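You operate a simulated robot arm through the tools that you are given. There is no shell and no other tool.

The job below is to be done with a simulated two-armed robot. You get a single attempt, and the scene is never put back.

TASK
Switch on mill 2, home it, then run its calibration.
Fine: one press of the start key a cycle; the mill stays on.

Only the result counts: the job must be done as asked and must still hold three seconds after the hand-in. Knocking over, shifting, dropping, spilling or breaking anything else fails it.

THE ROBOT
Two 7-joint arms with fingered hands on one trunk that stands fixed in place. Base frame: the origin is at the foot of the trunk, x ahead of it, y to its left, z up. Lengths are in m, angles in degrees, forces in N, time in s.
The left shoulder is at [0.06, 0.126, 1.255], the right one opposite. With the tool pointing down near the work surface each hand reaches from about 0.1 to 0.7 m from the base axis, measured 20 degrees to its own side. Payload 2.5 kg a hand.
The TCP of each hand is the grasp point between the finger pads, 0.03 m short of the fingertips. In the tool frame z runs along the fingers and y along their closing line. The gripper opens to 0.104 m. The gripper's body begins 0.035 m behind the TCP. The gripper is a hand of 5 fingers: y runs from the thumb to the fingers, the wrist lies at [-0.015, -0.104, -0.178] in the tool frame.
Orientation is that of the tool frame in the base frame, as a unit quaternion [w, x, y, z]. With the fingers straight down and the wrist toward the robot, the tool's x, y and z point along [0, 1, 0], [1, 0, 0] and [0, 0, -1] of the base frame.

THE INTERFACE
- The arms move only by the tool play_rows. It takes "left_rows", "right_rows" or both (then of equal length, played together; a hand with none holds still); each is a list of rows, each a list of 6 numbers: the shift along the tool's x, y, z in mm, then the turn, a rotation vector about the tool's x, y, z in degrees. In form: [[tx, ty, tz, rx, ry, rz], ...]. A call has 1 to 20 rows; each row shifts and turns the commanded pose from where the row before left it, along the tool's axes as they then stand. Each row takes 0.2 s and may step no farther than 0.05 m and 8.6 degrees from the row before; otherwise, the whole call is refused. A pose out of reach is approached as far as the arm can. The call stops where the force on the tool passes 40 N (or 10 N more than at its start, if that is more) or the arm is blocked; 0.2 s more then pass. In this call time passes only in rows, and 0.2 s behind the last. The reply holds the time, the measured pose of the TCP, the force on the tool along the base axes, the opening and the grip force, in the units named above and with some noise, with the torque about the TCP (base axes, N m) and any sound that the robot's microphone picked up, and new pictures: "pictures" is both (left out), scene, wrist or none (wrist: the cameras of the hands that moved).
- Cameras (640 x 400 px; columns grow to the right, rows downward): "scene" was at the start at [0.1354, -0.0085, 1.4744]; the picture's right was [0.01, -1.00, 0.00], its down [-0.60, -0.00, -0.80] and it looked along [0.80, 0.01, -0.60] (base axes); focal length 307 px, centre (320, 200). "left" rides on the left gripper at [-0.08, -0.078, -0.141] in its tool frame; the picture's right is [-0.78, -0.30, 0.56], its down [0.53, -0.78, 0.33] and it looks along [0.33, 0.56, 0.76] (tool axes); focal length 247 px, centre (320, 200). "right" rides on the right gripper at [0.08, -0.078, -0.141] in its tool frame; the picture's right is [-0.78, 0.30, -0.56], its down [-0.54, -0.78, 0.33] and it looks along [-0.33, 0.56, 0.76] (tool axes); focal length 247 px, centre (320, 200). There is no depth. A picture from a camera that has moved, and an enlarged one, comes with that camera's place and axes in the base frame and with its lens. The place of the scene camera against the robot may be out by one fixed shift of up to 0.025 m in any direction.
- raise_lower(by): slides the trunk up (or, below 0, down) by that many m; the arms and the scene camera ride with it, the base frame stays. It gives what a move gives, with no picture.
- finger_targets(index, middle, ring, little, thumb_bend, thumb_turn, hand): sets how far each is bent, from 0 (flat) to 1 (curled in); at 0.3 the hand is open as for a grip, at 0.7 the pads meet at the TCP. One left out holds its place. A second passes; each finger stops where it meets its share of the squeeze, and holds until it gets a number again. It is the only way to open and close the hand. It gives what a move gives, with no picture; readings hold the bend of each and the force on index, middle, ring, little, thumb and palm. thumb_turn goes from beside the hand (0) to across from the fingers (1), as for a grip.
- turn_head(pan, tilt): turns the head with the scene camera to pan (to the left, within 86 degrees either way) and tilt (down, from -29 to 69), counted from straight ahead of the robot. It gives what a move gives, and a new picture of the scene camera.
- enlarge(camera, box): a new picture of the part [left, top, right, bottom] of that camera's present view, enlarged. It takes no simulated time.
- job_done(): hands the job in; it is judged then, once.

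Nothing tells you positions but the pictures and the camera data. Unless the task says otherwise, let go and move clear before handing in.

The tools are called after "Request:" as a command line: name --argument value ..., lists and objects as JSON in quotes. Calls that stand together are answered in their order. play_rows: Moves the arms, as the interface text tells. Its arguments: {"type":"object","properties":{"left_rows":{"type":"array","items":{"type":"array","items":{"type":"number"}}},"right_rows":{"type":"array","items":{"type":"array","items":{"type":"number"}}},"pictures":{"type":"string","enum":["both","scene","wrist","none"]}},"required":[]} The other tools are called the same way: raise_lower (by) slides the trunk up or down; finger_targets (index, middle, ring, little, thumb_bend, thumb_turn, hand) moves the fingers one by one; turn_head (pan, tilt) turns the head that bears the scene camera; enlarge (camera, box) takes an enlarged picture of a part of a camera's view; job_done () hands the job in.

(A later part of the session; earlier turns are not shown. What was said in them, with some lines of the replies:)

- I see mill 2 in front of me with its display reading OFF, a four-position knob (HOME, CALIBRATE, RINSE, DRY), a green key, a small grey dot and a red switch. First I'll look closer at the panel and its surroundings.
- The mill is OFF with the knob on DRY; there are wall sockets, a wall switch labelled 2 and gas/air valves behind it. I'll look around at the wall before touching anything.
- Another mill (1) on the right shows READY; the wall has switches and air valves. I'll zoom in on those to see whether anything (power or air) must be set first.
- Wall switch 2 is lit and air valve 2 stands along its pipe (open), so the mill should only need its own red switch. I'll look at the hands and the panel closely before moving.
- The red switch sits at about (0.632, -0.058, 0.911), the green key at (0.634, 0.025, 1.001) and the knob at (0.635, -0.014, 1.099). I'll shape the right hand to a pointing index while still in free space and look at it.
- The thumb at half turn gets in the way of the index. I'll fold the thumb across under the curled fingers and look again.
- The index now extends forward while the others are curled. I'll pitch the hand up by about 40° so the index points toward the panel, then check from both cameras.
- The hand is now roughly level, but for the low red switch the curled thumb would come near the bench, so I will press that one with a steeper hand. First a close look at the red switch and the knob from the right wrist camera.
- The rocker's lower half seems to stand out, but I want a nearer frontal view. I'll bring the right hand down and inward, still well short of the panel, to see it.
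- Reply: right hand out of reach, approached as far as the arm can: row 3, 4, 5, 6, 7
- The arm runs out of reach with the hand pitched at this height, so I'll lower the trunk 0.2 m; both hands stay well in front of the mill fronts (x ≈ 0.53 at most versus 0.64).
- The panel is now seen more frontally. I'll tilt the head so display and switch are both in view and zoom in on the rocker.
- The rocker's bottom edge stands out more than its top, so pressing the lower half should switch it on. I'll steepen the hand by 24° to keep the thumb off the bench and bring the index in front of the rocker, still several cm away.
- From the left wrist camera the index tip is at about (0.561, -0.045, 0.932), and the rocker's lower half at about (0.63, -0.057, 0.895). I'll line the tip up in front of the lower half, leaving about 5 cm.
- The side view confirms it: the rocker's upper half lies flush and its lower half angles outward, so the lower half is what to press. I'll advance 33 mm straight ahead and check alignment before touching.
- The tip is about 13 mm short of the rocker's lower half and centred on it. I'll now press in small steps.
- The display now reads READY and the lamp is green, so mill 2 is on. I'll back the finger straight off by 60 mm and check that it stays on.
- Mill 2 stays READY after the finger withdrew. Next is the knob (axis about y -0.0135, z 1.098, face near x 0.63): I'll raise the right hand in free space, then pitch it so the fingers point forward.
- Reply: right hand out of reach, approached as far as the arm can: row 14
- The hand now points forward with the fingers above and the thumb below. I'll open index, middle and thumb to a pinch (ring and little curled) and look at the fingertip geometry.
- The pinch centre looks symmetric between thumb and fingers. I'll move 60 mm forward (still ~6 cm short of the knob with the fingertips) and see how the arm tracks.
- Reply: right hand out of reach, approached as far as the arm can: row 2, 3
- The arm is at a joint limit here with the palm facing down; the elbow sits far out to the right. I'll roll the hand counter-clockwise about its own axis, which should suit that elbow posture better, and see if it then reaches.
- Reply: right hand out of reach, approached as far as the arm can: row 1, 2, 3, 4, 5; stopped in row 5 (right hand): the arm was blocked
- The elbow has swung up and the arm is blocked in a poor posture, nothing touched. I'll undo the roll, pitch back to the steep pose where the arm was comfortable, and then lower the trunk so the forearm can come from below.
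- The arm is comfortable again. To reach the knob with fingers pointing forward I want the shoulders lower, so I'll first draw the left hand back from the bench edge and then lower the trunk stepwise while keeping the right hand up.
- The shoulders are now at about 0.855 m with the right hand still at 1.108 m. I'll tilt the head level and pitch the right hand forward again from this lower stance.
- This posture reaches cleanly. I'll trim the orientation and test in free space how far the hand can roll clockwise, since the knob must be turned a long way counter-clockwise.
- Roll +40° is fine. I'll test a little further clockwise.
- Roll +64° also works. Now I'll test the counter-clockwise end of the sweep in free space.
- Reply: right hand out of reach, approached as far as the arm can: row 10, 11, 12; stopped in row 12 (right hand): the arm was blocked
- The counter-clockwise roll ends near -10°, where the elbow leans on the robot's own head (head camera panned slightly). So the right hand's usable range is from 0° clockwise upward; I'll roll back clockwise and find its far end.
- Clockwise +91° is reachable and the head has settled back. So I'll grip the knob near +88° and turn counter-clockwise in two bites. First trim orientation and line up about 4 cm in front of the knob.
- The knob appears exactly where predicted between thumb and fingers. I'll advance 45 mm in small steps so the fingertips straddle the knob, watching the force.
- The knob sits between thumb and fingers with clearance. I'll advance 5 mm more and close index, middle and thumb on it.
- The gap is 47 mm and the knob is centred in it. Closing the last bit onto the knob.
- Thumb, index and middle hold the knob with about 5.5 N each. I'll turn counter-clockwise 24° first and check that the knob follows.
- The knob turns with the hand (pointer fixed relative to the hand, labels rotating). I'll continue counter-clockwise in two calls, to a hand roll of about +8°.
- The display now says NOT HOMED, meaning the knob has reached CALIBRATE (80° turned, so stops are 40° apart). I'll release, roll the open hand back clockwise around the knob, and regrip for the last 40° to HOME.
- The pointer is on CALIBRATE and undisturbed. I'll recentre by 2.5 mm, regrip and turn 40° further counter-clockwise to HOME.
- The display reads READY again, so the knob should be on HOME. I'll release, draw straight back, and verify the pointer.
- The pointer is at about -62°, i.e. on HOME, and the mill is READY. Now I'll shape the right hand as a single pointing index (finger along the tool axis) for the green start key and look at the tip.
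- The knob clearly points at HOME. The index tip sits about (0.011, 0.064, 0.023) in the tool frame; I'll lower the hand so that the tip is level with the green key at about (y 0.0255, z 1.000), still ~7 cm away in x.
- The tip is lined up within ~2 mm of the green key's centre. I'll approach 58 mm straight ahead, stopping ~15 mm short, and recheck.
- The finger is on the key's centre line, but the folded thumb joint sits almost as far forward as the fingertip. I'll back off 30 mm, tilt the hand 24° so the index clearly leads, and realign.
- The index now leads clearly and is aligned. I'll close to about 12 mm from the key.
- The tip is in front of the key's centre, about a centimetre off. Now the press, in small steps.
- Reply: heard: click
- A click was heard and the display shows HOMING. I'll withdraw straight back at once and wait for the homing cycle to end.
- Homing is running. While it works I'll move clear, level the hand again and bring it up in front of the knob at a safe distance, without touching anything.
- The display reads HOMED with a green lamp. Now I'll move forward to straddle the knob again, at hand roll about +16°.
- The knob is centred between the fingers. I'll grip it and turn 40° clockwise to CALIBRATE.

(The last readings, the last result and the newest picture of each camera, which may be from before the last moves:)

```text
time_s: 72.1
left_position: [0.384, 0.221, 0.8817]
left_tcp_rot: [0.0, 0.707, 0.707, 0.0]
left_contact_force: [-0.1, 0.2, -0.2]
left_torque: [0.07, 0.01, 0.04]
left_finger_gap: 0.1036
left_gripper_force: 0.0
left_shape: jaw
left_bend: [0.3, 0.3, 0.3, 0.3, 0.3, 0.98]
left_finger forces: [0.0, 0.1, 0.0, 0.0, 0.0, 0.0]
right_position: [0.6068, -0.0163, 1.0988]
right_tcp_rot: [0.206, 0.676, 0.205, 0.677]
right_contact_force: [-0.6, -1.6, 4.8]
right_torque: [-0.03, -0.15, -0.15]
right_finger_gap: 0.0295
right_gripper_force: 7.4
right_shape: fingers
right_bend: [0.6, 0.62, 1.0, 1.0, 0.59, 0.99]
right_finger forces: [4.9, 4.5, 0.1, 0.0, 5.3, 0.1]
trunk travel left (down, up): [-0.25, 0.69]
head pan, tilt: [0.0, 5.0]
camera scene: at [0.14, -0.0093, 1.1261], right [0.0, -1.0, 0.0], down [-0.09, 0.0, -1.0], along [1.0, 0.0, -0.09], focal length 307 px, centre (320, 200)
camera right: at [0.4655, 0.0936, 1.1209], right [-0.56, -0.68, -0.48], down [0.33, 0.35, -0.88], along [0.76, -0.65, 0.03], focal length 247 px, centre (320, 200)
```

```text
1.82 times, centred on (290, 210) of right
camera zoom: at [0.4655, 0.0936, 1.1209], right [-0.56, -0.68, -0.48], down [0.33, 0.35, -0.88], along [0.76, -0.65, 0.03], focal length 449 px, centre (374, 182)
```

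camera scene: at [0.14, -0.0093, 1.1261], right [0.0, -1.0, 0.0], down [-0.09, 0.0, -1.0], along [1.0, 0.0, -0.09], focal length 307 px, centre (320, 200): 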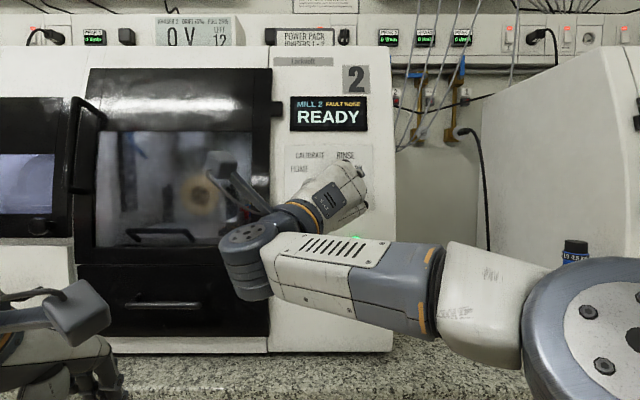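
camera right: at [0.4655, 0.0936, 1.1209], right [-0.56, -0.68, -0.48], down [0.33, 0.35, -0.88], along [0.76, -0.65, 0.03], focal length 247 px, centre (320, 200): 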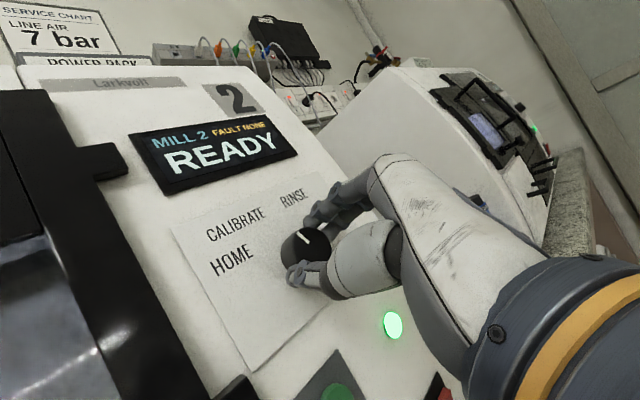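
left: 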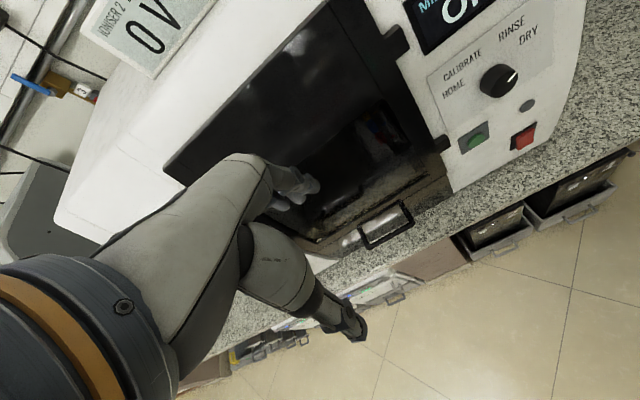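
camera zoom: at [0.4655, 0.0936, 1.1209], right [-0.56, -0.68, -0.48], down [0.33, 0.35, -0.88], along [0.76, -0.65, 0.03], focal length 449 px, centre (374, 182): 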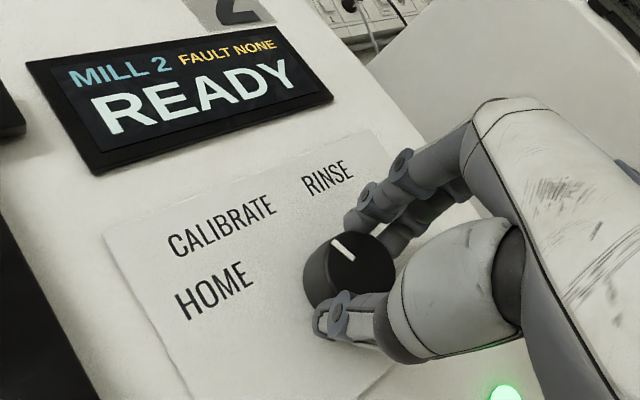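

The pointer is in the same place as before when the mill reported NOT HOMED for CALIBRATE, and it now reads READY. I'll release, draw back and verify the knob from the scene camera.

Request:
finger_targets --hand "right" --index 0.42 --middle 0.42 --thumb_bend 0.42

Request:
play_rows --right_rows '[[0, 0, -20, 0, 0, 0], [0, 0, -30, 0, 0, 0], [0, 0, -30, 0, 0, 0], [0, 0, 0, 0, 0, -8], [0, 0, 0, 0, 0, -8], [0, 0, 0, 0, 0, -8], [0, 0, 0, 0, 0, -8], [0, 0, 0, 0, 0, -8], [0, -39, 0, 0, 0, 0], [0, -39, 0, 0, 0, 0]]' --pictures "none"

Request:
finger_targets --hand "right" --index 0.3 --middle 1 --ring 1 --little 1 --thumb_bend 1 --thumb_turn 1

Request:
play_rows --right_rows '[[1, -38, 0, 0, 0, 0], [1, -38, 0, 0, 0, 0]]' --pictures "both"

Request:
enlarge --camera "scene" --box '[270, 80, 400, 300]'

```text
time_s: 73.1
left_position: [0.3846, 0.222, 0.8817]
left_tcp_rot: [0.0, 0.707, 0.707, 0.001]
left_contact_force: [-0.7, 0.6, 0.3]
left_torque: [0.03, 0.01, -0.01]
left_finger_gap: 0.1038
left_gripper_force: 0.1
left_shape: jaw
left_bend: [0.3, 0.3, 0.3, 0.3, 0.3, 0.98]
left_finger forces: [0.0, 0.0, 0.0, 0.1, 0.0, 0.1]
right_position: [0.6059, -0.0151, 1.0968]
right_tcp_rot: [0.207, 0.677, 0.207, 0.675]
right_contact_force: [-0.2, 0.4, -0.6]
right_torque: [0.01, 0.01, 0.03]
right_finger_gap: 0.0724
right_gripper_force: 0.1
right_shape: fingers
right_bend: [0.42, 0.42, 1.0, 1.0, 0.42, 0.97]
right_finger forces: [0.0, 0.0, 0.0, 0.0, 0.0, 0.1]
trunk travel left (down, up): [-0.25, 0.69]
head pan, tilt: [0.0, 5.0]
```

```text
time_s: 75.3
left_position: [0.3837, 0.222, 0.8812]
left_tcp_rot: [0.001, 0.707, 0.707, 0.0]
left_contact_force: [-0.4, 1.1, 0.3]
left_torque: [0.0, -0.03, -0.01]
left_finger_gap: 0.1037
left_gripper_force: 0.1
left_shape: jaw
left_bend: [0.3, 0.3, 0.3, 0.3, 0.3, 0.98]
left_finger forces: [0.0, 0.0, 0.0, 0.0, 0.0, 0.1]
right_position: [0.5275, 0.006, 1.0241]
right_tcp_rot: [0.426, 0.565, 0.426, 0.564]
right_contact_force: [0.2, -0.7, 0.0]
right_torque: [-0.01, 0.05, 0.01]
right_finger_gap: 0.0725
right_gripper_force: 0.2
right_shape: fingers
right_bend: [0.42, 0.42, 1.0, 1.0, 0.42, 0.97]
right_finger forces: [0.0, 0.0, 0.0, 0.1, 0.0, 0.0]
trunk travel left (down, up): [-0.25, 0.69]
head pan, tilt: [0.0, 5.0]
```

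```text
time_s: 76.3
left_position: [0.3839, 0.222, 0.8813]
left_tcp_rot: [-0.001, 0.707, 0.707, 0.0]
left_contact_force: [-0.6, 0.1, 0.2]
left_torque: [0.03, 0.02, 0.02]
left_finger_gap: 0.1039
left_gripper_force: 0.0
left_shape: jaw
left_bend: [0.3, 0.3, 0.3, 0.3, 0.3, 0.98]
left_finger forces: [0.0, 0.0, 0.1, 0.1, 0.1, 0.1]
right_position: [0.5274, 0.0049, 1.025]
right_tcp_rot: [0.425, 0.565, 0.426, 0.564]
right_contact_force: [0.2, 0.2, 0.2]
right_torque: [-0.03, -0.01, 0.0]
right_finger_gap: 0.0261
right_gripper_force: 0.0
right_shape: fingers
right_bend: [0.29, 1.0, 1.0, 1.0, 0.98, 1.0]
right_finger forces: [0.0, 0.1, 0.0, 0.1, 0.0, 0.1]
trunk travel left (down, up): [-0.25, 0.69]
head pan, tilt: [0.0, 5.0]
```

```text
time_s: 76.9
left_position: [0.3852, 0.2225, 0.8805]
left_tcp_rot: [0.0, 0.707, 0.707, 0.0]
left_contact_force: [-0.5, 0.0, 0.4]
left_torque: [-0.01, 0.0, -0.03]
left_finger_gap: 0.1037
left_gripper_force: 0.0
left_shape: jaw
left_bend: [0.3, 0.3, 0.3, 0.3, 0.3, 0.98]
left_finger forces: [0.1, 0.0, 0.0, 0.0, 0.0, 0.0]
right_position: [0.5247, 0.0291, 0.952]
right_tcp_rot: [0.426, 0.564, 0.426, 0.564]
right_contact_force: [-0.8, -0.7, 0.3]
right_torque: [0.0, -0.02, 0.01]
right_finger_gap: 0.0262
right_gripper_force: 0.0
right_shape: fingers
right_bend: [0.29, 1.0, 1.0, 1.0, 0.98, 1.0]
right_finger forces: [0.0, 0.1, 0.0, 0.0, 0.1, 0.1]
trunk travel left (down, up): [-0.25, 0.69]
head pan, tilt: [0.0, 5.0]
camera scene: at [0.1404, -0.0092, 1.126], right [0.0, -1.0, 0.0], down [-0.09, 0.0, -1.0], along [1.0, 0.0, -0.09], focal length 307 px, centre (320, 200)
camera right: at [0.3847, 0.128, 0.8989], right [-0.56, -0.83, 0.07], down [0.33, -0.3, -0.89], along [0.76, -0.47, 0.44], focal length 247 px, centre (320, 200)
```

scene: 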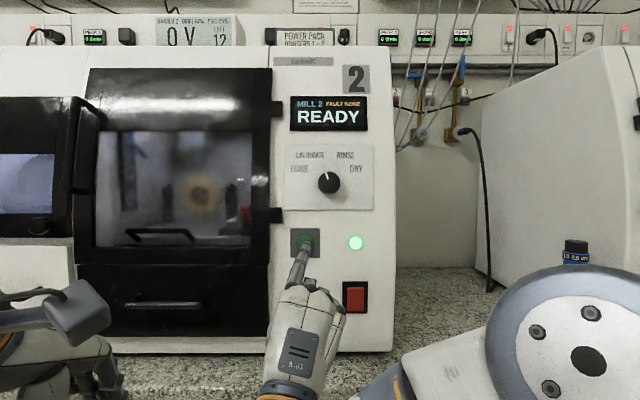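
right: 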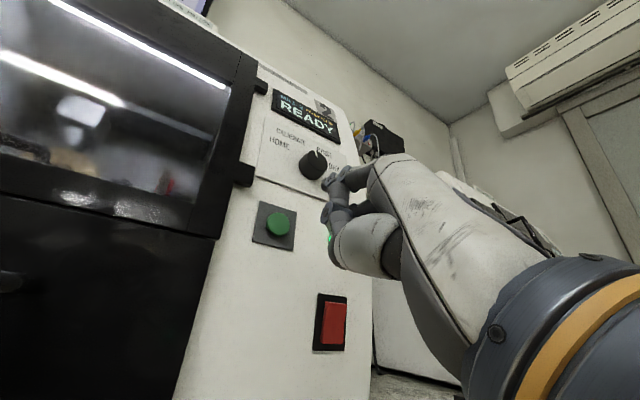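

```text
1.82 times, centred on (335, 190) of scene
camera zoom: at [0.1404, -0.0092, 1.126], right [0.0, -1.0, 0.0], down [-0.09, 0.0, -1.0], along [1.0, 0.0, -0.09], focal length 558 px, centre (293, 218)
```

zoom: 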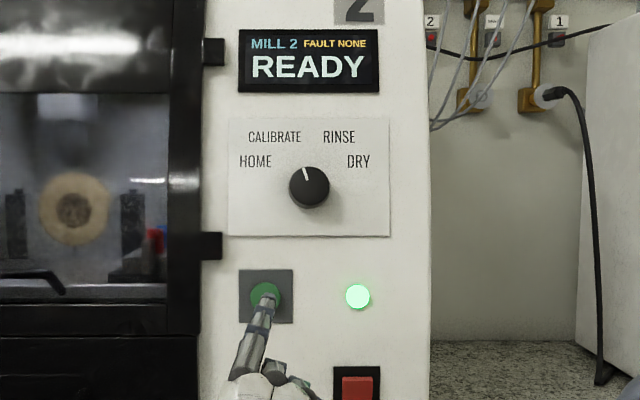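

The pointer is on CALIBRATE, the mill is homed and READY. I'll tilt the hand as for the first press and line up at the same pre-press pose that worked before.

Request:
play_rows --right_rows '[[0, 0, 0, 8, 0, 0], [0, 0, 0, 8, 0, 0], [0, 0, 0, 8, 0, 0], [2.5, 5.6, 27.1, 0, 0, 0], [0, 5.1, 11.4, 0, 0, 0]]' --pictures "wrist"

Request:
enlarge --camera "scene" --box '[270, 190, 370, 300]'

```text
time_s: 78.1
left_position: [0.3845, 0.2213, 0.8811]
left_tcp_rot: [-0.001, 0.707, 0.707, 0.0]
left_contact_force: [0.2, -0.9, -0.3]
left_torque: [0.01, -0.01, -0.02]
left_finger_gap: 0.1036
left_gripper_force: 0.0
left_shape: jaw
left_bend: [0.3, 0.3, 0.3, 0.3, 0.3, 0.98]
left_finger forces: [0.0, 0.0, 0.1, 0.0, 0.0, 0.0]
right_position: [0.5651, 0.0328, 0.9458]
right_tcp_rot: [0.298, 0.641, 0.535, 0.462]
right_contact_force: [0.5, -0.6, 0.1]
right_torque: [-0.02, -0.01, 0.03]
right_finger_gap: 0.0265
right_gripper_force: 0.0
right_shape: fingers
right_bend: [0.29, 1.0, 1.0, 1.0, 0.98, 1.0]
right_finger forces: [0.0, 0.1, 0.0, 0.0, 0.0, 0.1]
trunk travel left (down, up): [-0.25, 0.69]
head pan, tilt: [0.0, 5.0]
camera right: at [0.4057, 0.114, 0.9549], right [-0.39, -0.88, 0.27], down [-0.02, -0.28, -0.96], along [0.92, -0.38, 0.1], focal length 247 px, centre (320, 200)
```

right: 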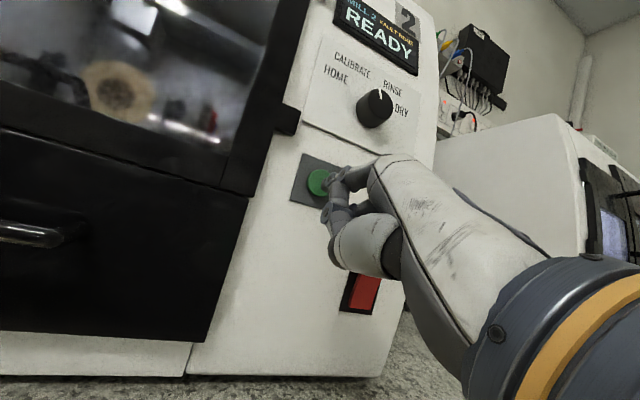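

```text
3.64 times, centred on (320, 245) of scene
camera zoom: at [0.1404, -0.0091, 1.126], right [0.0, -1.0, 0.0], down [-0.09, 0.0, -1.0], along [1.0, 0.0, -0.09], focal length 1115 px, centre (320, 36)
```

zoom: 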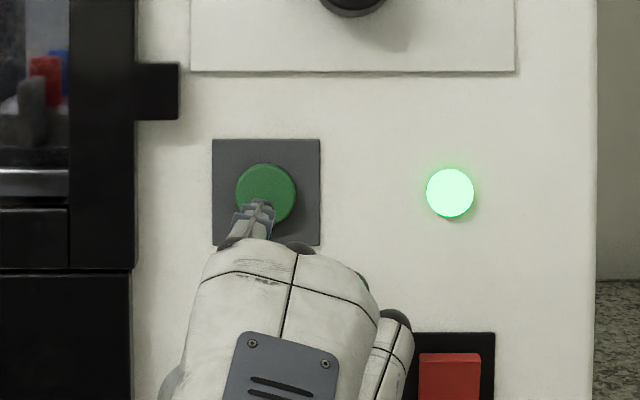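

Aligned as before, about 20 mm from the earlier click position. Now the single press for calibration.

Request:
play_rows --right_rows '[[0.4, 5.4, 8.5, 0, 0, 0], [0, 1.2, 2.7, 0, 0, 0], [0, 1.2, 2.7, 0, 0, 0], [0, 1.2, 2.7, 0, 0, 0]]' --pictures "scene"

```text
time_s: 79.1
left_position: [0.3843, 0.2213, 0.8816]
left_tcp_rot: [-0.001, 0.707, 0.707, 0.0]
left_contact_force: [-0.1, -0.5, 0.0]
left_torque: [0.01, -0.01, 0.02]
left_finger_gap: 0.1038
left_gripper_force: 0.1
left_shape: jaw
left_bend: [0.3, 0.3, 0.3, 0.3, 0.3, 0.98]
left_finger forces: [0.1, 0.0, 0.0, 0.0, 0.0, 0.0]
right_position: [0.5836, 0.0332, 0.948]
right_tcp_rot: [0.299, 0.641, 0.534, 0.463]
right_contact_force: [-3.2, -0.3, -1.5]
right_torque: [-0.02, -0.11, 0.01]
right_finger_gap: 0.0265
right_gripper_force: 1.2
right_shape: fingers
right_bend: [0.29, 1.0, 1.0, 1.0, 0.98, 1.0]
right_finger forces: [2.5, 0.1, 0.1, 0.0, 0.1, 0.0]
trunk travel left (down, up): [-0.25, 0.69]
head pan, tilt: [0.0, 5.0]
heard: click
camera scene: at [0.1402, -0.0091, 1.126], right [0.0, -1.0, 0.0], down [-0.09, 0.0, -1.0], along [1.0, 0.0, -0.09], focal length 307 px, centre (320, 200)
```

scene: 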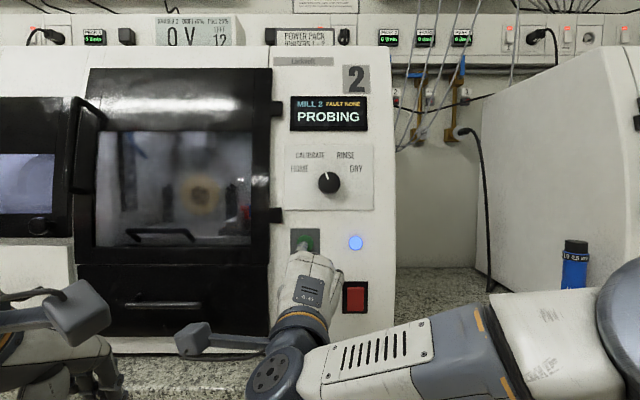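

The click came and the display shows PROBING, so calibration is running. I'll withdraw straight back and wait for it to finish.

Request:
play_rows --right_rows '[[0, -8.1, -18.3, 0, 0, 0], [0, -8.1, -18.3, 0, 0, 0], [0, -8.1, -18.3, 0, 0, 0]]' --pictures "none"

Request:
play_rows --right_rows '[[0, 0, 0, 0, 0, 0], [0, 0, 0, 0, 0, 0], [0, 0, 0, 0, 0, 0], [0, 0, 0, 0, 0, 0], [0, 0, 0, 0, 0, 0], [0, 0, 0, 0, 0, 0], [0, 0, 0, 0, 0, 0], [0, 0, 0, 0, 0, 0], [0, 0, 0, 0, 0, 0], [0, 0, 0, 0, 0, 0], [0, 0, 0, 0, 0, 0], [0, 0, 0, 0, 0, 0], [0, 0, 0, 0, 0, 0], [0, 0, 0, 0, 0, 0], [0, 0, 0, 0, 0, 0]]' --pictures "scene"

```text
time_s: 79.9
left_position: [0.3843, 0.2217, 0.8814]
left_tcp_rot: [0.0, 0.707, 0.707, 0.0]
left_contact_force: [-0.1, 0.6, -0.1]
left_torque: [0.0, -0.02, -0.03]
left_finger_gap: 0.1036
left_gripper_force: 0.0
left_shape: jaw
left_bend: [0.3, 0.3, 0.3, 0.3, 0.3, 0.98]
left_finger forces: [0.1, 0.0, 0.2, 0.1, 0.0, 0.1]
right_position: [0.5249, 0.0357, 0.9463]
right_tcp_rot: [0.299, 0.641, 0.534, 0.463]
right_contact_force: [-0.3, -0.3, -0.1]
right_torque: [0.0, -0.03, 0.02]
right_finger_gap: 0.0265
right_gripper_force: 0.2
right_shape: fingers
right_bend: [0.29, 1.0, 1.0, 1.0, 0.98, 1.0]
right_finger forces: [0.1, 0.1, 0.1, 0.1, 0.0, 0.0]
trunk travel left (down, up): [-0.25, 0.69]
head pan, tilt: [0.0, 5.0]
```

```text
time_s: 83.1
left_position: [0.3851, 0.2215, 0.8822]
left_tcp_rot: [0.0, 0.707, 0.707, 0.0]
left_contact_force: [-0.5, -0.7, -0.7]
left_torque: [-0.02, -0.01, 0.0]
left_finger_gap: 0.1038
left_gripper_force: 0.0
left_shape: jaw
left_bend: [0.3, 0.3, 0.3, 0.3, 0.3, 0.98]
left_finger forces: [0.0, 0.0, 0.1, 0.0, 0.0, 0.1]
right_position: [0.525, 0.0367, 0.9461]
right_tcp_rot: [0.299, 0.641, 0.534, 0.463]
right_contact_force: [0.5, 0.1, 0.3]
right_torque: [0.01, -0.03, 0.0]
right_finger_gap: 0.0264
right_gripper_force: 0.1
right_shape: fingers
right_bend: [0.29, 1.0, 1.0, 1.0, 0.98, 1.0]
right_finger forces: [0.0, 0.1, 0.0, 0.0, 0.0, 0.0]
trunk travel left (down, up): [-0.25, 0.69]
head pan, tilt: [0.0, 5.0]
camera scene: at [0.1404, -0.0091, 1.126], right [0.0, -1.0, 0.0], down [-0.09, 0.0, -1.0], along [1.0, 0.0, -0.09], focal length 307 px, centre (320, 200)
```

scene: 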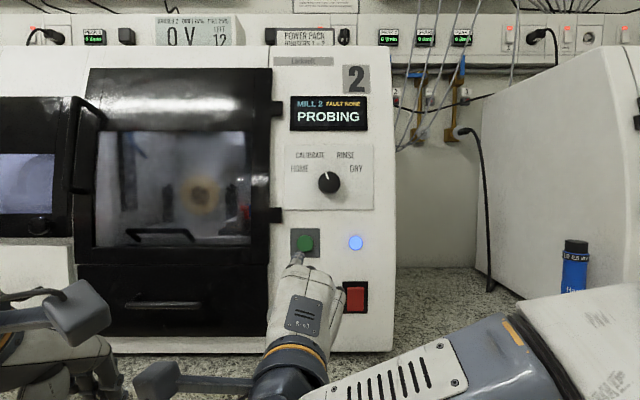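

Still PROBING. I'll draw the right hand further back while waiting.

Request:
play_rows --right_rows '[[-10, -10, -22, 0, 0, 0], [-10, -10, -22, 0, 0, 0], [-10, 0, 0, 0, 0, 0], [0, 0, 0, 0, 0, 0], [0, 0, 0, 0, 0, 0], [0, 0, 0, 0, 0, 0], [0, 0, 0, 0, 0, 0], [0, 0, 0, 0, 0, 0], [0, 0, 0, 0, 0, 0], [0, 0, 0, 0, 0, 0], [0, 0, 0, 0, 0, 0], [0, 0, 0, 0, 0, 0], [0, 0, 0, 0, 0, 0], [0, 0, 0, 0, 0, 0], [0, 0, 0, 0, 0, 0], [0, 0, 0, 0, 0, 0], [0, 0, 0, 0, 0, 0], [0, 0, 0, 0, 0, 0], [0, 0, 0, 0, 0, 0], [0, 0, 0, 0, 0, 0]]' --pictures "scene"

```text
time_s: 87.3
left_position: [0.3852, 0.2216, 0.8816]
left_tcp_rot: [0.0, 0.707, 0.707, 0.0]
left_contact_force: [-0.3, -0.5, 0.2]
left_torque: [-0.01, -0.02, -0.02]
left_finger_gap: 0.1037
left_gripper_force: 0.2
left_shape: jaw
left_bend: [0.3, 0.3, 0.3, 0.3, 0.3, 0.98]
left_finger forces: [0.1, 0.0, 0.0, 0.0, 0.0, 0.1]
right_position: [0.4757, 0.0069, 0.9367]
right_tcp_rot: [0.299, 0.641, 0.534, 0.463]
right_contact_force: [0.5, -0.6, -0.6]
right_torque: [0.02, 0.03, -0.01]
right_finger_gap: 0.0266
right_gripper_force: 0.1
right_shape: fingers
right_bend: [0.29, 1.0, 1.0, 1.0, 0.98, 1.0]
right_finger forces: [0.0, 0.0, 0.1, 0.1, 0.0, 0.1]
trunk travel left (down, up): [-0.25, 0.69]
head pan, tilt: [0.0, 5.0]
camera scene: at [0.1404, -0.0091, 1.126], right [0.0, -1.0, 0.0], down [-0.09, 0.0, -1.0], along [1.0, 0.0, -0.09], focal length 307 px, centre (320, 200)
```

scene: 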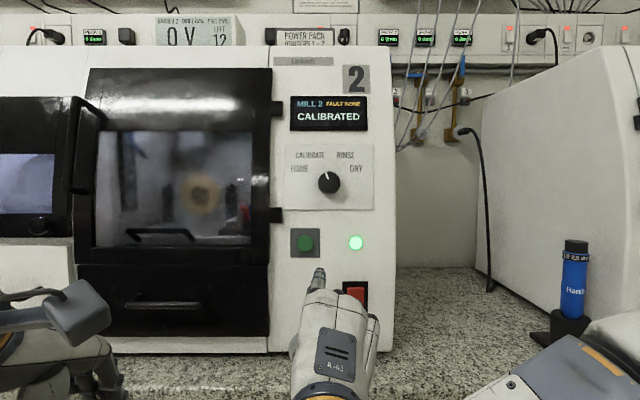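

The display reads CALIBRATED with a green lamp. I'll check it close up, confirm nothing else has moved, and then hand in.

Request:
enlarge --camera "scene" --box '[270, 60, 400, 320]'

Request:
play_rows --right_rows '[[0, 0, -15, 0, 0, 0], [0, 0, 0, 0, 0, 0], [0, 0, 0, 0, 0, 0], [0, 0, 0, 0, 0, 0], [0, 0, 0, 0, 0, 0]]' --pictures "scene"

```text
1.54 times, centred on (335, 190) of scene
camera zoom: at [0.1404, -0.0091, 1.126], right [0.0, -1.0, 0.0], down [-0.09, 0.0, -1.0], along [1.0, 0.0, -0.09], focal length 472 px, centre (297, 215)
```

zoom: 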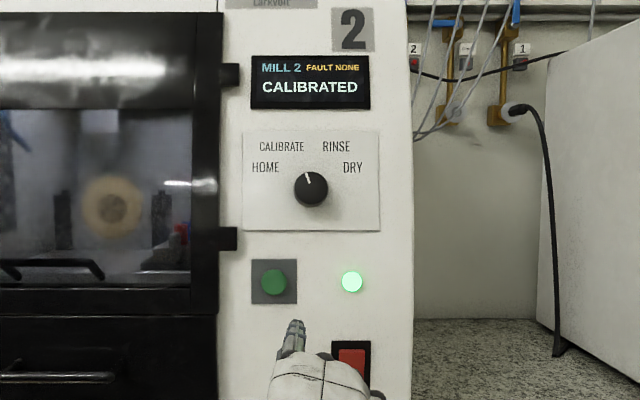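

```text
time_s: 88.5
left_position: [0.3849, 0.221, 0.8813]
left_tcp_rot: [0.0, 0.707, 0.707, 0.0]
left_contact_force: [-0.8, 0.3, 0.4]
left_torque: [0.0, -0.01, -0.04]
left_finger_gap: 0.1039
left_gripper_force: 0.1
left_shape: jaw
left_bend: [0.3, 0.3, 0.3, 0.3, 0.3, 0.98]
left_finger forces: [0.0, 0.0, 0.0, 0.0, 0.1, 0.0]
right_position: [0.4623, 0.0052, 0.9431]
right_tcp_rot: [0.299, 0.642, 0.534, 0.463]
right_contact_force: [-0.1, -0.8, 0.6]
right_torque: [0.02, 0.03, 0.01]
right_finger_gap: 0.0267
right_gripper_force: 0.1
right_shape: fingers
right_bend: [0.29, 1.0, 1.0, 1.0, 0.98, 1.0]
right_finger forces: [0.0, 0.0, 0.1, 0.1, 0.0, 0.0]
trunk travel left (down, up): [-0.25, 0.69]
head pan, tilt: [0.0, 5.0]
camera scene: at [0.1404, -0.0091, 1.126], right [0.0, -1.0, 0.0], down [-0.09, 0.0, -1.0], along [1.0, 0.0, -0.09], focal length 307 px, centre (320, 200)
```

scene: 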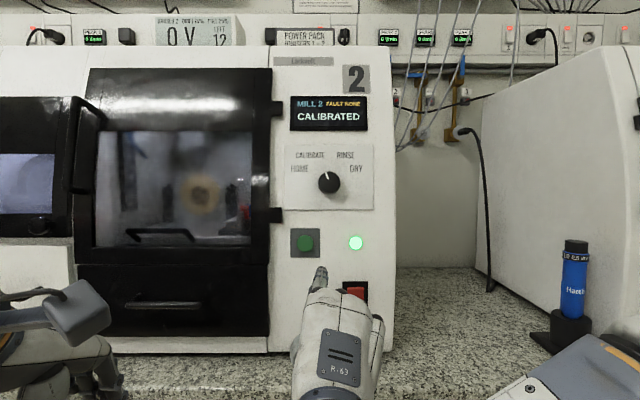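

Mill 2 is on, homed and shows CALIBRATED, FAULT NONE, lamp green. The start key was pressed once per cycle, the hands are clear and everything around stands as it did, so I hand in.

Request:
job_done

```text
The job is handed in.
```

Mill 2 is switched on, homed and calibrated. At hand-in its display read CALIBRATED with FAULT NONE and a green lamp.

- **Power:** I pressed the red switch and the display went from OFF to READY. It has stayed on since.
- **Homing:** I turned the knob to HOME and pressed the start key once. The display showed HOMING, then HOMED.
- **Calibration:** I turned the knob to CALIBRATE and pressed the start key once. The display showed PROBING, then CALIBRATED.

While I was testing the arm's reach in free space, its elbow pushed the robot's own head slightly to one side; the head settled back. As far as I could see, nothing else in the scene was moved or disturbed. Both hands are clear of the mill.
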